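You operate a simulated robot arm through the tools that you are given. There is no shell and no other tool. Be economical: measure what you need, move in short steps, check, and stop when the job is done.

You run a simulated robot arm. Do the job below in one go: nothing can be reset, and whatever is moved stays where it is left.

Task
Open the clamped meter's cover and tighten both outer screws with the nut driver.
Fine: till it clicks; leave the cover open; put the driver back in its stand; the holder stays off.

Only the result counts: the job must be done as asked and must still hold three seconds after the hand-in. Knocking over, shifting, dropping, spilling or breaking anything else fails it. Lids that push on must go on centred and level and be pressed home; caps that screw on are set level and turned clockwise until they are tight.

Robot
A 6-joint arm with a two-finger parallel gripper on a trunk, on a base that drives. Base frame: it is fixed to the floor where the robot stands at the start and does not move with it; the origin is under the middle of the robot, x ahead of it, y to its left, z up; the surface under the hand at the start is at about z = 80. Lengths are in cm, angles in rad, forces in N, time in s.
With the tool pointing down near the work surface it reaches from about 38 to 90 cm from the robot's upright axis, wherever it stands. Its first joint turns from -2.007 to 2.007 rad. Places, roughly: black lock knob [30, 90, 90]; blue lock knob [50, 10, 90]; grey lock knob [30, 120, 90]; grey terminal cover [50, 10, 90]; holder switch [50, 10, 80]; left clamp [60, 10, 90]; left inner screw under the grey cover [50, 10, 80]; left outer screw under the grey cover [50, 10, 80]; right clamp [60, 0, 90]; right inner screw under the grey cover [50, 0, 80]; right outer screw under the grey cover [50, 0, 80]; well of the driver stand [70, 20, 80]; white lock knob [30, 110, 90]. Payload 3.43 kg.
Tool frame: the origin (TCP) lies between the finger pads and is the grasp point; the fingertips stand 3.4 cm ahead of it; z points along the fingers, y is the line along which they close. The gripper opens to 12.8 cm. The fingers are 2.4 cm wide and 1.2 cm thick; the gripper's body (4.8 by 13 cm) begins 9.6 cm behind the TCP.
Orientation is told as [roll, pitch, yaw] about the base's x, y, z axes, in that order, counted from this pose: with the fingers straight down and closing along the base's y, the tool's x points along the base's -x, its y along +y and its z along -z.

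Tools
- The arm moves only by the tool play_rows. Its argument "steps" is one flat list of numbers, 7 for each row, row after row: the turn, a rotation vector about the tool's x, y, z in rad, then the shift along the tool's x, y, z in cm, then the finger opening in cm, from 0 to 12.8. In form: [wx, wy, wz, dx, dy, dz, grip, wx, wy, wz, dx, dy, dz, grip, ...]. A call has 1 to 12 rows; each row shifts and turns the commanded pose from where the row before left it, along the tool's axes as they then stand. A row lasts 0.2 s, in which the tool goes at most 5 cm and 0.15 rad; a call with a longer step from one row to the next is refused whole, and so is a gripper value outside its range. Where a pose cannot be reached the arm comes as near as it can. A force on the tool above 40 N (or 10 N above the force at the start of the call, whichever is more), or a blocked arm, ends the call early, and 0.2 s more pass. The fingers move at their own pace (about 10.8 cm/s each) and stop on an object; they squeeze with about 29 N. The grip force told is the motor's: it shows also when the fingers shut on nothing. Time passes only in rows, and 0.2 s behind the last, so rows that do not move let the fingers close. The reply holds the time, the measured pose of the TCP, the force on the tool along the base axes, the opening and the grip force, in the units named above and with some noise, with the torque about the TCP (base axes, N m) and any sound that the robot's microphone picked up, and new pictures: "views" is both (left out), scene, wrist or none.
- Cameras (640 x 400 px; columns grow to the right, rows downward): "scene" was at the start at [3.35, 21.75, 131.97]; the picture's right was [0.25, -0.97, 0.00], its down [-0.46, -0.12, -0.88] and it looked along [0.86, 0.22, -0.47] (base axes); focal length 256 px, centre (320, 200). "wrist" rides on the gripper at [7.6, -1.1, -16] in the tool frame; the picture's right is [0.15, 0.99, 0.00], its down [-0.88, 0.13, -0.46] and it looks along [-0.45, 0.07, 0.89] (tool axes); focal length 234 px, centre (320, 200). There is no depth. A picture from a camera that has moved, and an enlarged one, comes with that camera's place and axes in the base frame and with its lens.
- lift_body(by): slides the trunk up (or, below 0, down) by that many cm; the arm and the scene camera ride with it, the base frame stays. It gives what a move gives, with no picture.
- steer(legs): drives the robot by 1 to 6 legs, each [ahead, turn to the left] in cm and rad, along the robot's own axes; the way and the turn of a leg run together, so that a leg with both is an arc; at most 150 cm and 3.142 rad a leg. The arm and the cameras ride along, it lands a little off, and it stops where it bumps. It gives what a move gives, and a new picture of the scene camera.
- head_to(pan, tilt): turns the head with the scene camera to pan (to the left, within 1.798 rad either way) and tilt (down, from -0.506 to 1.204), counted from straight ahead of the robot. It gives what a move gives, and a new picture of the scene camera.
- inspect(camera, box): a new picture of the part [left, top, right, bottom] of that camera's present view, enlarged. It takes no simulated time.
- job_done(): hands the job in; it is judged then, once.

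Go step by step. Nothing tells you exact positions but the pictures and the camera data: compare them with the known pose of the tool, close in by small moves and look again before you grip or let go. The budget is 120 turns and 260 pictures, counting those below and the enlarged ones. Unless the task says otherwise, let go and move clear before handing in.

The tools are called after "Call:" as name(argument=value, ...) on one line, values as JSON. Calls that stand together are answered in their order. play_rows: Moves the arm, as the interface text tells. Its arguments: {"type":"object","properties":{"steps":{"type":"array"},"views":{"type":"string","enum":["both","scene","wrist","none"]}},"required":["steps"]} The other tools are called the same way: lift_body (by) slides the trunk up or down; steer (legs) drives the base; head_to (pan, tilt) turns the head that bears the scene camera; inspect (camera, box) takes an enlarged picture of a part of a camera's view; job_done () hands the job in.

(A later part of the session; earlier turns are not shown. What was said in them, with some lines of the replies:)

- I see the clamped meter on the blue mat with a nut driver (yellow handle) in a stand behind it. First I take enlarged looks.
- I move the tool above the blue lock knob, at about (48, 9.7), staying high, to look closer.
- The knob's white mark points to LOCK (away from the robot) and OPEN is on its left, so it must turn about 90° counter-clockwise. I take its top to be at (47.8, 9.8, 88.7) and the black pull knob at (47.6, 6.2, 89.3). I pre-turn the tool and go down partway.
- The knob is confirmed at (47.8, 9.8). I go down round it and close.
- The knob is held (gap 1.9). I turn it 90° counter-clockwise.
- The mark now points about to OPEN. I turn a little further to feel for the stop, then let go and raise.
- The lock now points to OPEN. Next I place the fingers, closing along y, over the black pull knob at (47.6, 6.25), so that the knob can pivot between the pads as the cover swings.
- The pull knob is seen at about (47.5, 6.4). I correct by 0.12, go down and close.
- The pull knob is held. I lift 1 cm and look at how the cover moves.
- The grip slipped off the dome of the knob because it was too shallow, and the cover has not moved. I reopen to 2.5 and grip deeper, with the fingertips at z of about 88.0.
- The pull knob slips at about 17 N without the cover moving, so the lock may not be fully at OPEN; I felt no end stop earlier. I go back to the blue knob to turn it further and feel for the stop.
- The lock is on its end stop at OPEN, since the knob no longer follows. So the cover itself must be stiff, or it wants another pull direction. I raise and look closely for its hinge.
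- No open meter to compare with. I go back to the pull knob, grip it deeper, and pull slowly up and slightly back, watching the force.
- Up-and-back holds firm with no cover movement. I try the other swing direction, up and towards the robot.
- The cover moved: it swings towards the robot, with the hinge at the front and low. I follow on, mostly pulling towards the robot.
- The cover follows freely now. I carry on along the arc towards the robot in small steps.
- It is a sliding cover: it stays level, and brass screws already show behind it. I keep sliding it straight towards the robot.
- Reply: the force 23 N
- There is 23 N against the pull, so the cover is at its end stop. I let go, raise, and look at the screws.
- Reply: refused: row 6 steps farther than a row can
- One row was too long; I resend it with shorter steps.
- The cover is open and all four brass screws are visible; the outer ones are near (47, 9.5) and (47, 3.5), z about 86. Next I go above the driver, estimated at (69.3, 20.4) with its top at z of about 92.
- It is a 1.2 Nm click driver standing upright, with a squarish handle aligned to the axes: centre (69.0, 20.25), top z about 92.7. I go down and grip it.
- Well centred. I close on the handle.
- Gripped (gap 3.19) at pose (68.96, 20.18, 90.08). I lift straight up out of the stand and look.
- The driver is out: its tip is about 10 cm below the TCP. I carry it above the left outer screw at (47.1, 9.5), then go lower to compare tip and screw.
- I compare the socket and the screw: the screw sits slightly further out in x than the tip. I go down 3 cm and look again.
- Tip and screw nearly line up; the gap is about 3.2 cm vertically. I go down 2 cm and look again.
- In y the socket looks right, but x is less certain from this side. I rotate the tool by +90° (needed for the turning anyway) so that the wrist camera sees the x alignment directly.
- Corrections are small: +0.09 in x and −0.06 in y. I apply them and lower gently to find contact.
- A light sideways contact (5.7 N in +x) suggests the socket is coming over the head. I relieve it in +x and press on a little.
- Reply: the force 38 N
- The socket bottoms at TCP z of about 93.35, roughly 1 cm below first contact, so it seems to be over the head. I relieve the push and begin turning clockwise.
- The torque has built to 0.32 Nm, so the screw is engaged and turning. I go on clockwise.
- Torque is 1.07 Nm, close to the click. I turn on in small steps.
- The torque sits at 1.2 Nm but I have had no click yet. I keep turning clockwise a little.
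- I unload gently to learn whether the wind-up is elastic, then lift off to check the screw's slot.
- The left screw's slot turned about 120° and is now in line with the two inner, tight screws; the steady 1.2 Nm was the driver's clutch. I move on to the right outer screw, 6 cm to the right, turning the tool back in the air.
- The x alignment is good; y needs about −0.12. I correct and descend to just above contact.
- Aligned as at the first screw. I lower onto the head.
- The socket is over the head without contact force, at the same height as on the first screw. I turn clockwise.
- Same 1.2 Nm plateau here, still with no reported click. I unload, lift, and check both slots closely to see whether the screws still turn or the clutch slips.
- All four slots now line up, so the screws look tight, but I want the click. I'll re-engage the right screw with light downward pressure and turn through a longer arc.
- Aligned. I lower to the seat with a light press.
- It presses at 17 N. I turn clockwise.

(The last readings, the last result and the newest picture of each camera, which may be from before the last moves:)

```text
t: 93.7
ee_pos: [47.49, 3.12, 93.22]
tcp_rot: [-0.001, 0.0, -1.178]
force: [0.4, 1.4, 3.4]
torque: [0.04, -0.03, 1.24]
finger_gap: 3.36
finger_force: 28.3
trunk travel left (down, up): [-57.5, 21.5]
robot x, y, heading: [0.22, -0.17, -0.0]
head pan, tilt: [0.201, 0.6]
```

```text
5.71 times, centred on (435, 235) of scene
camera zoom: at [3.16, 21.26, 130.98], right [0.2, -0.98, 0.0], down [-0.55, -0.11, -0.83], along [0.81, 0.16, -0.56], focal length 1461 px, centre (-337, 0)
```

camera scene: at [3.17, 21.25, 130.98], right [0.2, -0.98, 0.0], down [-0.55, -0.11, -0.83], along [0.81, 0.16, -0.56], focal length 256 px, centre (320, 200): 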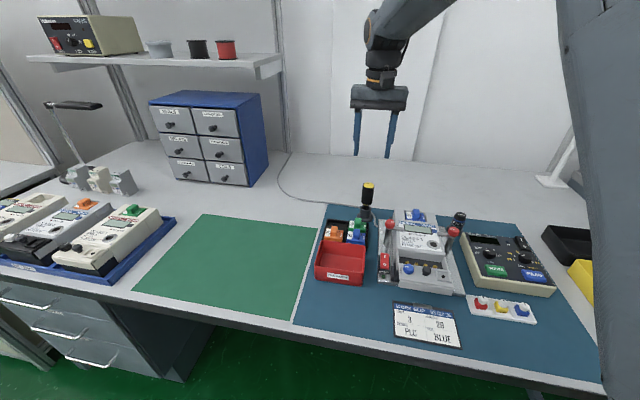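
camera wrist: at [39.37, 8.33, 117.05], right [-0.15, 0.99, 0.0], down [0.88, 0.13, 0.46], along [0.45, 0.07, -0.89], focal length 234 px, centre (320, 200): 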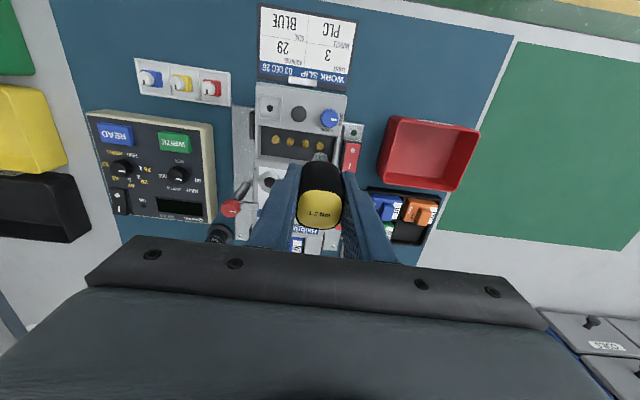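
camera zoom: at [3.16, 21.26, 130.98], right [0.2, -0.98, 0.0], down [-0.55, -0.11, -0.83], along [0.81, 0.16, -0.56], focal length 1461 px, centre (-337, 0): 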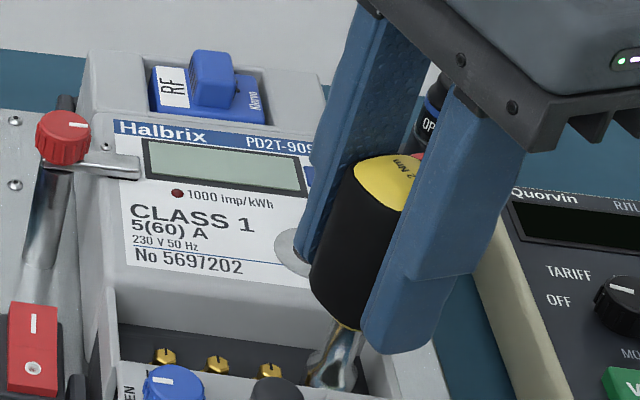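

Call:
play_rows(steps=[0, 0, -0.14, 0, 0, 0, 1, 0, 0, -0.14, 0, 0, 0, 1, 0, 0, 0, 0, 0, -0.4, 1, 0, 0, 0, 0, 0, -0.6, 1, 0, 0, 0, 0, 0, -1.5, 1, 0, 0, 0, 0, 0, -2, 1, 0, 0, 0, 0, 0, 0, 1], views="none")

Call:
inspect(camera="scene", box=[403, 252, 439, 272])

Call:
inspect(camera="wrist", box=[270, 90, 370, 165])

```text
t: 95.3
ee_pos: [47.47, 3.26, 97.68]
tcp_rot: [-0.001, 0.0, -0.895]
force: [-0.7, 0.0, -2.1]
torque: [0.02, 0.04, -0.01]
finger_gap: 3.16
finger_force: 28.9
trunk travel left (down, up): [-57.5, 21.5]
robot x, y, heading: [0.34, -0.07, -0.003]
head pan, tilt: [0.201, 0.6]
```

```text
16.00 times, centred on (421, 262) of scene
camera zoom: at [3.18, 21.25, 130.98], right [0.2, -0.98, 0.0], down [-0.55, -0.11, -0.83], along [0.81, 0.16, -0.56], focal length 4090 px, centre (-1296, -792)
```

zoom: 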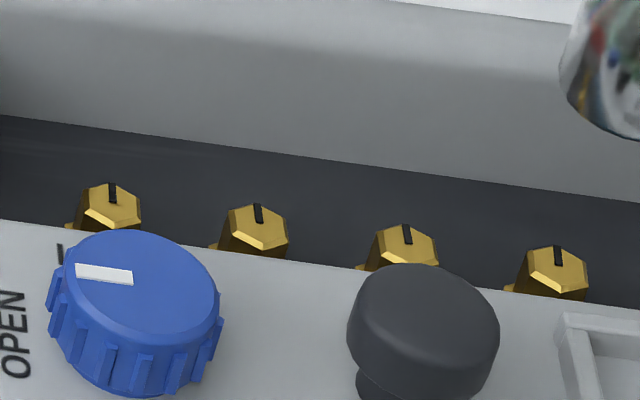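

```text
5.33 times, centred on (320, 128) of wrist
camera zoom: at [41.87, 8.47, 113.8], right [0.68, 0.73, 0.0], down [0.65, -0.61, 0.46], along [0.33, -0.31, -0.89], focal length 1249 px, centre (320, 587)
```

zoom: 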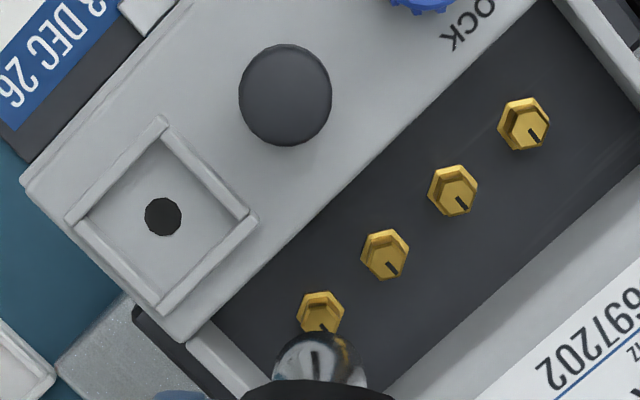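

The right slot has not moved: the screw is on its stop and the driver slips at 1.2 Nm. I seat once more and turn with pictures on, to see whether a click is reported that way.

Call:
play_rows(steps=[0, 0, 0, 0, 0, 2, 1, 0, 0, 0, 0, 0, 1, 1, 0, 0, 0, 0, 0, 0.5, 1, 0, 0, 0, 0, 0, 0.4, 1, 0, 0, 0, 0, 0, 0.3, 1, 0, 0, 0, 0, 0, 0.15, 1, 0, 0, 0, 0, 0, 0, 1], views="none")

Call:
play_rows(steps=[0, 0, 0.15, 0, 0, 0, 1, 0, 0, 0.15, 0, 0, 0, 1, 0, 0, 0.15, 0, 0, 0, 1, 0, 0, 0.15, 0, 0, 0, 1, 0, 0, 0.15, 0, 0, 0, 1, 0, 0, 0.15, 0, 0, 0, 1, 0, 0, 0.15, 0, 0, 0, 1, 0, 0, 0.15, 0, 0, 0, 1, 0, 0, 0, 0, 0, 0, 1], views="wrist")

```text
t: 96.9
ee_pos: [47.39, 3.19, 93.35]
tcp_rot: [-0.001, 0.0, -0.897]
force: [-0.6, -0.4, -1.6]
torque: [0.02, 0.01, 0.03]
finger_gap: 3.17
finger_force: 29.5
trunk travel left (down, up): [-57.5, 21.5]
robot x, y, heading: [-0.14, 0.17, -0.003]
head pan, tilt: [0.201, 0.6]
```

```text
t: 98.9
ee_pos: [47.52, 3.12, 93.38]
tcp_rot: [-0.002, 0.0, -2.098]
force: [0.2, -0.5, -1.6]
torque: [0.01, -0.03, 1.23]
finger_gap: 3.19
finger_force: 29.1
trunk travel left (down, up): [-57.5, 21.5]
robot x, y, heading: [0.2, -0.02, 0.002]
head pan, tilt: [0.201, 0.6]
camera wrist: at [50.33, 10.32, 109.46], right [0.93, -0.37, 0.0], down [-0.33, -0.83, 0.46], along [-0.17, -0.42, -0.89], focal length 234 px, centre (320, 200)
```

wrist: 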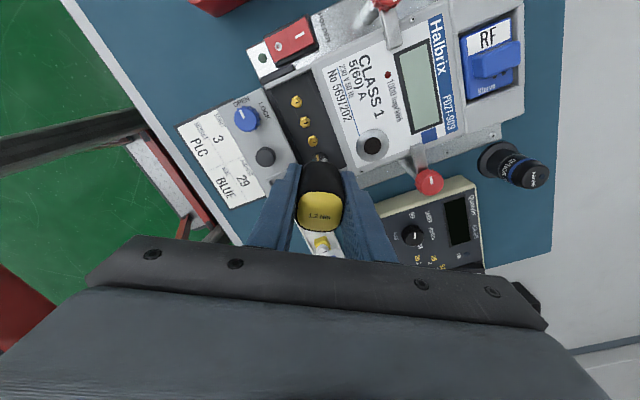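

No sound is reported, but both screws sit on their stops with the 1.2 Nm clutch slipping. I unload, lift off, rotate back and carry the driver to its stand.

Call:
play_rows(steps=[0, 0, -0.14, 0, 0, 0, 1, 0, 0, -0.14, 0, 0, 0, 1, 0, 0, 0, 0, 0, -0.4, 1, 0, 0, 0, 0, 0, -0.6, 1, 0, 0, 0, 0, 0, -2, 1, 0, 0, 0, 0, 0, -4, 1, 0, 0, 0, 0, 0, -4.5, 1, 0, 0, -0.15, 0, 0, 0, 1, 0, 0, -0.15, 0, 0, 0, 1, 0, 0, -0.15, 0, 0, 0, 1, 0, 0, -0.15, 0, 0, 0, 1, 0, 0, -0.15, 0, 0, 0, 1], views="none")

Call:
inspect(camera="scene", box=[403, 252, 439, 272])

Call:
inspect(camera="scene", box=[400, 120, 500, 240])

```text
t: 101.5
ee_pos: [47.48, 3.22, 104.92]
tcp_rot: [0.0, 0.001, -1.066]
force: [-0.4, -0.8, -1.5]
torque: [-0.02, 0.03, -0.02]
finger_gap: 3.18
finger_force: 29.2
trunk travel left (down, up): [-57.5, 21.5]
robot x, y, heading: [0.06, 0.06, 0.007]
head pan, tilt: [0.201, 0.6]
```

```text
16.00 times, centred on (421, 262) of scene
camera zoom: at [3.17, 21.25, 130.98], right [0.2, -0.98, 0.0], down [-0.55, -0.11, -0.83], along [0.81, 0.16, -0.56], focal length 4090 px, centre (-1296, -792)
```

zoom: 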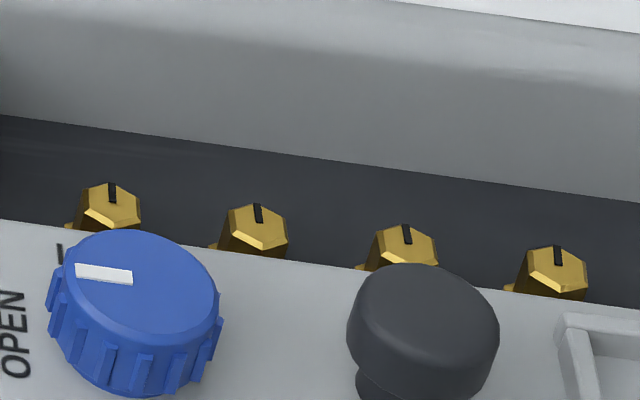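

```text
3.33 times, centred on (450, 180) of scene
camera zoom: at [3.17, 21.25, 130.98], right [0.2, -0.98, 0.0], down [-0.55, -0.11, -0.83], along [0.81, 0.16, -0.56], focal length 852 px, centre (-113, 267)
```

zoom: 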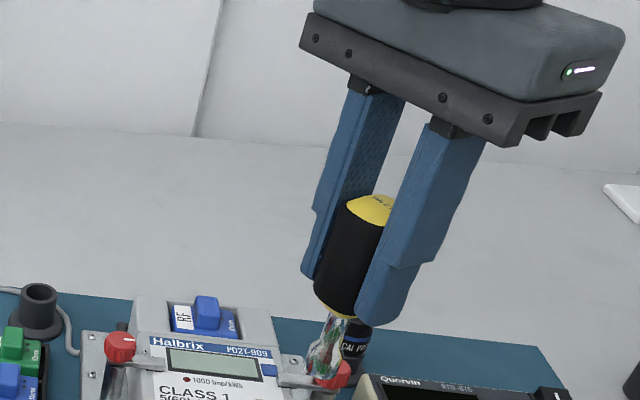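

Call:
play_rows(steps=[0, 0, -0.133, 0, 0, 0, 1, 0, 0, -0.133, 0, 0, 0, 1, 0, 0, -0.133, 0, 0, 0, 1, 0, 0, -0.133, 0, 0, 0, 1, 0, 0, -0.133, 0, 0, 0, 1, 0, 0, -0.133, 0, 0, 0, 1, 0, 0, -0.133, 0, 0, 0, 1, 0, 0, -0.135, 0, 0, 0, 1, 0, 0, 0, 0, 0, 0, 1], views="none")

Call:
play_rows(steps=[0, 0, 0, -3.583, 2.83, 0, 1, 0, 0, 0, -3.583, 2.83, 0, 1, 0, 0, 0, -3.583, 2.83, 0, 1, 0, 0, 0, -3.583, 2.83, 0, 1, 0, 0, 0, -3.583, 2.83, 0, 1, 0, 0, 0, -3.583, 2.83, 0, 1, 0, 0, 0, 0, 0, 0, 1, 0, 0, 0, 0, 0, 0, 1], views="wrist")

Call:
inspect(camera="wrist", box=[260, 90, 380, 240])

Call:
inspect(camera="scene", box=[320, 80, 420, 240])

```text
t: 103.5
ee_pos: [47.49, 3.1, 104.95]
tcp_rot: [0.001, -0.001, 0.0]
force: [0.9, 0.6, -2.1]
torque: [-0.03, -0.01, 0.01]
finger_gap: 3.19
finger_force: 29.0
trunk travel left (down, up): [-57.5, 21.5]
robot x, y, heading: [-0.21, -0.12, 0.005]
head pan, tilt: [0.201, 0.6]
```

```text
t: 105.3
ee_pos: [68.89, 20.2, 104.95]
tcp_rot: [0.0, 0.001, 0.001]
force: [0.6, -0.7, -1.3]
torque: [0.01, 0.01, 0.02]
finger_gap: 3.16
finger_force: 29.1
trunk travel left (down, up): [-57.5, 21.5]
robot x, y, heading: [-0.08, 0.29, 0.004]
head pan, tilt: [0.201, 0.6]
camera wrist: at [61.41, 19.12, 120.95], right [-0.15, 0.99, 0.0], down [0.88, 0.13, 0.46], along [0.45, 0.07, -0.89], focal length 234 px, centre (320, 200)
```

wrist: 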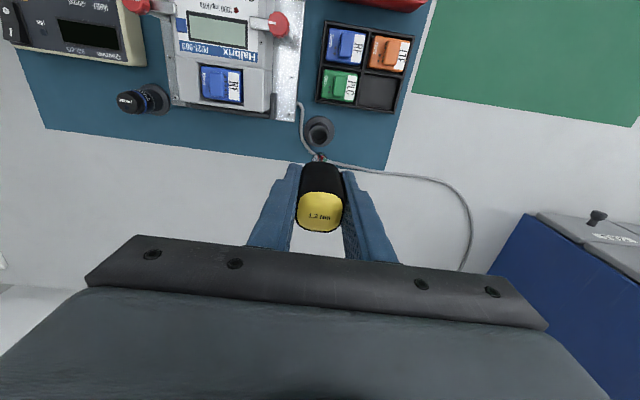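

```text
2.67 times, centred on (320, 165) of wrist
camera zoom: at [61.41, 19.12, 120.95], right [-0.15, 0.99, 0.0], down [0.88, 0.13, 0.46], along [0.45, 0.07, -0.89], focal length 624 px, centre (320, 293)
```

zoom: 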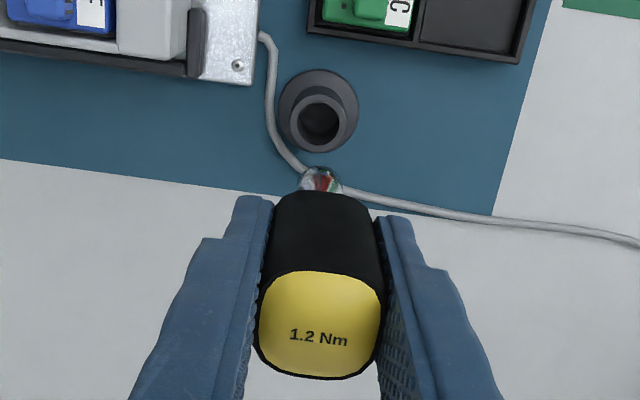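

```text
2.50 times, centred on (370, 160) of scene
camera zoom: at [3.18, 21.26, 130.98], right [0.2, -0.98, 0.0], down [-0.55, -0.11, -0.82], along [0.81, 0.16, -0.57], focal length 639 px, centre (195, 300)
```

zoom: 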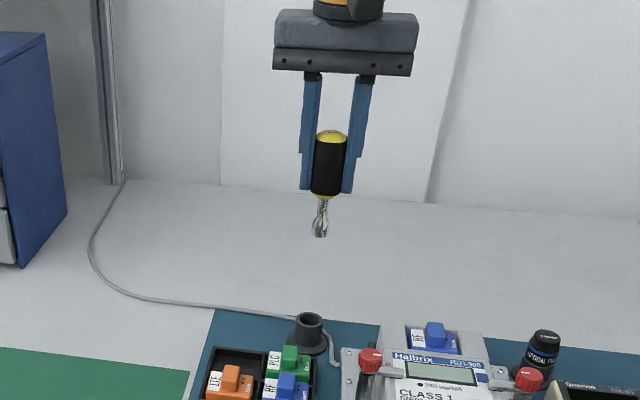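

Back over the stand at the same pose as at lift-out. I lower straight down.

Call:
play_rows(steps=[0, 0, 0, 0.04, -0.04, 4, 1, 0, 0, 0, 0, 0, 3.5, 1, 0, 0, 0, 0, 0, 2, 1, 0, 0, 0, 0, 0, 2, 1, 0, 0, 0, 0, 0, 1.5, 1, 0, 0, 0, 0, 0, 0, 1], views="none")

Call:
inspect(camera="scene", box=[320, 140, 420, 240])

```text
t: 106.7
ee_pos: [68.89, 20.03, 91.84]
tcp_rot: [0.001, 0.0, 0.0]
force: [0.2, -1.2, -1.3]
torque: [-0.02, -0.01, 0.0]
finger_gap: 3.19
finger_force: 29.2
trunk travel left (down, up): [-57.5, 21.5]
robot x, y, heading: [0.08, 0.04, -0.006]
head pan, tilt: [0.201, 0.6]
```

```text
4.00 times, centred on (370, 190) of scene
camera zoom: at [3.18, 21.26, 130.98], right [0.2, -0.98, 0.0], down [-0.55, -0.11, -0.83], along [0.81, 0.16, -0.56], focal length 1022 px, centre (120, 240)
```

zoom: 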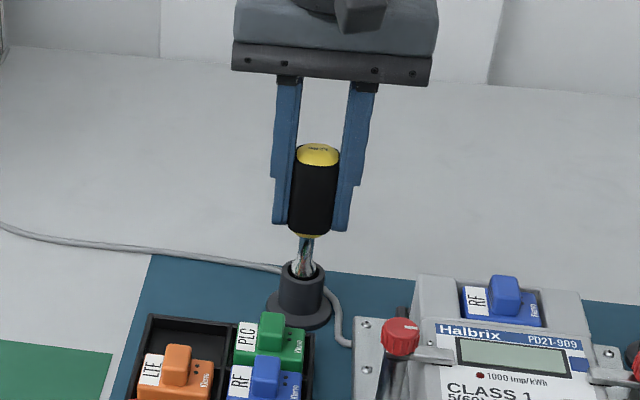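

The socket is in the well. I lower the rest in small steps.

Call:
play_rows(steps=[0, 0, 0, 0, 0, 0.5, 1, 0, 0, 0, 0, 0, 0.5, 1, 0, 0, 0, 0, 0, 0.4, 1, 0, 0, 0, 0, 0, 0.3, 1, 0, 0, 0, 0, 0, 0.2, 1, 0, 0, 0, 0, 0, 0, 1], views="none")

Call:
inspect(camera="scene", box=[320, 140, 420, 240])

```text
t: 108.1
ee_pos: [68.92, 19.99, 89.98]
tcp_rot: [0.001, -0.001, 0.001]
force: [-0.9, 0.1, -0.1]
torque: [-0.01, -0.03, -0.01]
finger_gap: 3.17
finger_force: 29.3
trunk travel left (down, up): [-57.5, 21.5]
robot x, y, heading: [0.01, 0.33, 0.0]
head pan, tilt: [0.201, 0.6]
```

```text
4.00 times, centred on (370, 190) of scene
camera zoom: at [3.18, 21.26, 130.98], right [0.2, -0.98, 0.0], down [-0.55, -0.11, -0.83], along [0.81, 0.16, -0.57], focal length 1022 px, centre (120, 240)
```

zoom: 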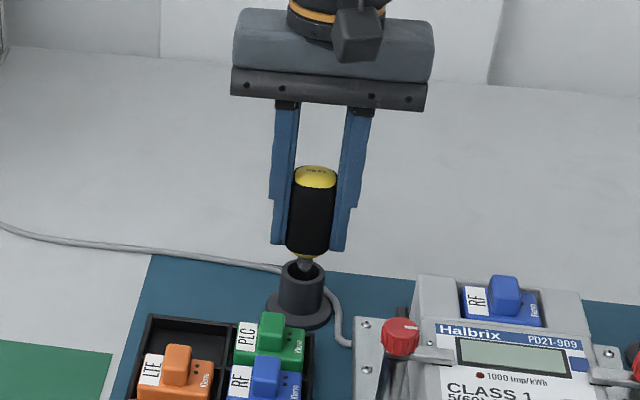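

Call:
play_rows(steps=[0, 0, 0, 0, 0, 0.1, 1, 0, 0, 0, 0, 0, 0.1, 1, 0, 0, 0, 0, 0, 0.1, 1, 0, 0, 0, 0, 0, 0, 1], views="none")

```text
t: 109.1
ee_pos: [68.91, 20.06, 89.67]
tcp_rot: [0.0, 0.0, 0.0]
force: [0.0, -0.2, -1.2]
torque: [-0.02, -0.02, 0.0]
finger_gap: 3.16
finger_force: 28.8
trunk travel left (down, up): [-57.5, 21.5]
robot x, y, heading: [0.16, -0.08, -0.001]
head pan, tilt: [0.201, 0.6]
```

Call:
play_rows(steps=[0, 0, 0, 0, 0, 0.08, 1, 0, 0, 0, 0, 0, 0.08, 1, 0, 0, 0, 0, 0, 0, 1], views="none")

Call:
inspect(camera="scene", box=[320, 140, 420, 240])

```text
t: 109.9
ee_pos: [68.81, 20.15, 89.67]
tcp_rot: [0.0, -0.002, 0.0]
force: [-1.4, 0.1, 11.1]
torque: [-0.05, 0.19, -0.01]
finger_gap: 3.16
finger_force: 29.2
trunk travel left (down, up): [-57.5, 21.5]
robot x, y, heading: [-0.22, 0.03, 0.0]
head pan, tilt: [0.201, 0.6]
```

```text
4.00 times, centred on (370, 190) of scene
camera zoom: at [3.12, 21.25, 130.99], right [0.2, -0.98, 0.0], down [-0.55, -0.11, -0.83], along [0.81, 0.16, -0.56], focal length 1022 px, centre (120, 240)
```

zoom: 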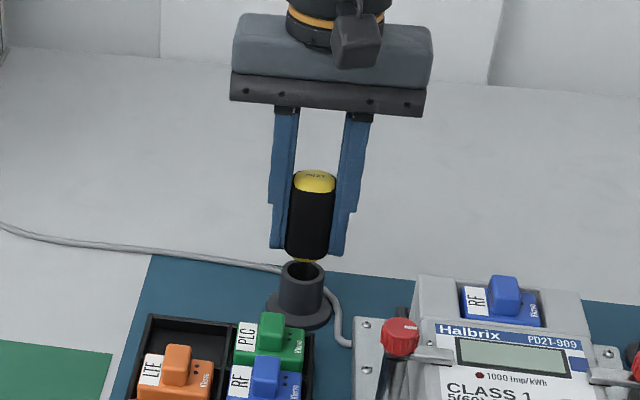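

The driver is seated on the bottom of its well. I release and rise clear.

Call:
play_rows(steps=[0, 0, 0, 0, 0, -0.1, 1, 0, 0, 0, 0, 0, 0, 5, 0, 0, 0, 0, 0, 0, 5.5, 0, 0, 0, 0, 0, -3, 5.5, 0, 0, 0, 0, 0, -4, 6, 0, 0, 0, 0, 0, -4, 6, 0, 0, 0, 0, 0, -4, 6, 0, 0, 0, 0, 0, 0, 6], views="both")

Call:
inspect(camera="scene", box=[320, 180, 460, 290])

```text
t: 111.7
ee_pos: [68.98, 20.07, 104.73]
tcp_rot: [-0.002, 0.002, 0.0]
force: [0.3, 0.1, 0.4]
torque: [-0.02, 0.01, 0.02]
finger_gap: 5.98
finger_force: 0.1
trunk travel left (down, up): [-57.5, 21.5]
robot x, y, heading: [-0.02, -0.06, -0.001]
head pan, tilt: [0.201, 0.6]
camera scene: at [3.18, 21.26, 130.98], right [0.2, -0.98, 0.0], down [-0.55, -0.11, -0.83], along [0.81, 0.16, -0.56], focal length 256 px, centre (320, 200)
camera wrist: at [61.32, 19.01, 120.75], right [-0.15, 0.99, 0.0], down [0.88, 0.13, 0.46], along [0.45, 0.07, -0.89], focal length 234 px, centre (320, 200)
```

scene: 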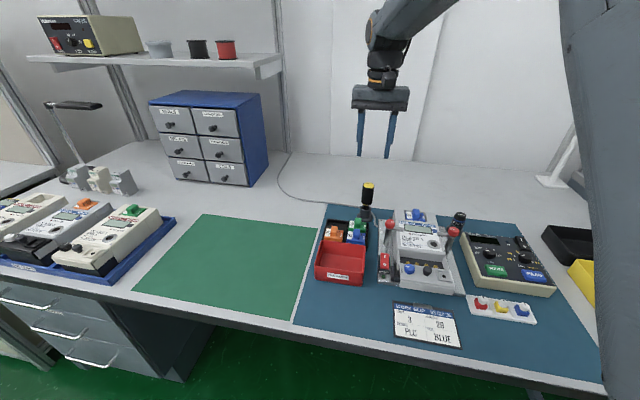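
wrist: 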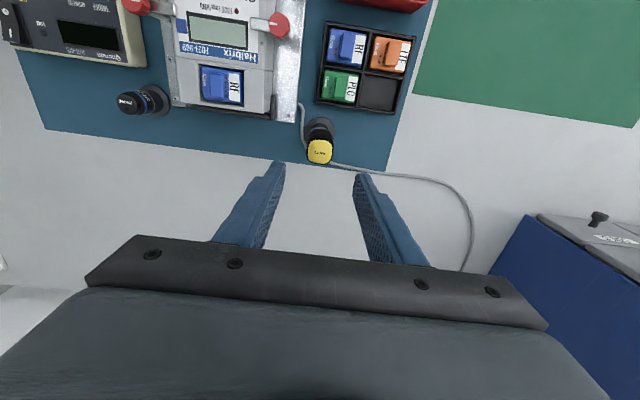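

```text
3.64 times, centred on (390, 235) of scene
camera zoom: at [3.18, 21.26, 130.98], right [0.2, -0.98, 0.0], down [-0.55, -0.11, -0.83], along [0.81, 0.16, -0.56], focal length 930 px, centre (66, 73)
```

zoom: 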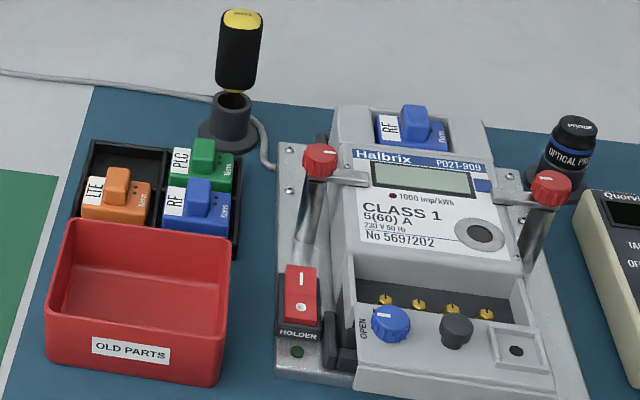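

The driver is upright in its stand, the cover is open, all the slots line up, the holder lamp is dark and the arm is clear. I hand the job in.

Call:
job_done()

```text
The job is handed in.
```

I opened the cover, turned both outer screws until the driver held steady at its 1.2 Nm mark, and put the driver back in its stand. I never heard a click, though: the microphone reported no sound on either screw.

- **Screws:** each screw took turning up to 1.2 Nm, and then the driver slipped while the screw stayed put. Both outer slots now line up with the two inner ones. I tightened the right one again twice and its slot did not move.
- **Cover:** it slides towards the robot rather than swinging. It is at its end stop, with the blue lock knob at OPEN.
- **Holder:** I did not touch the switch, and its lamp was dark at the end.
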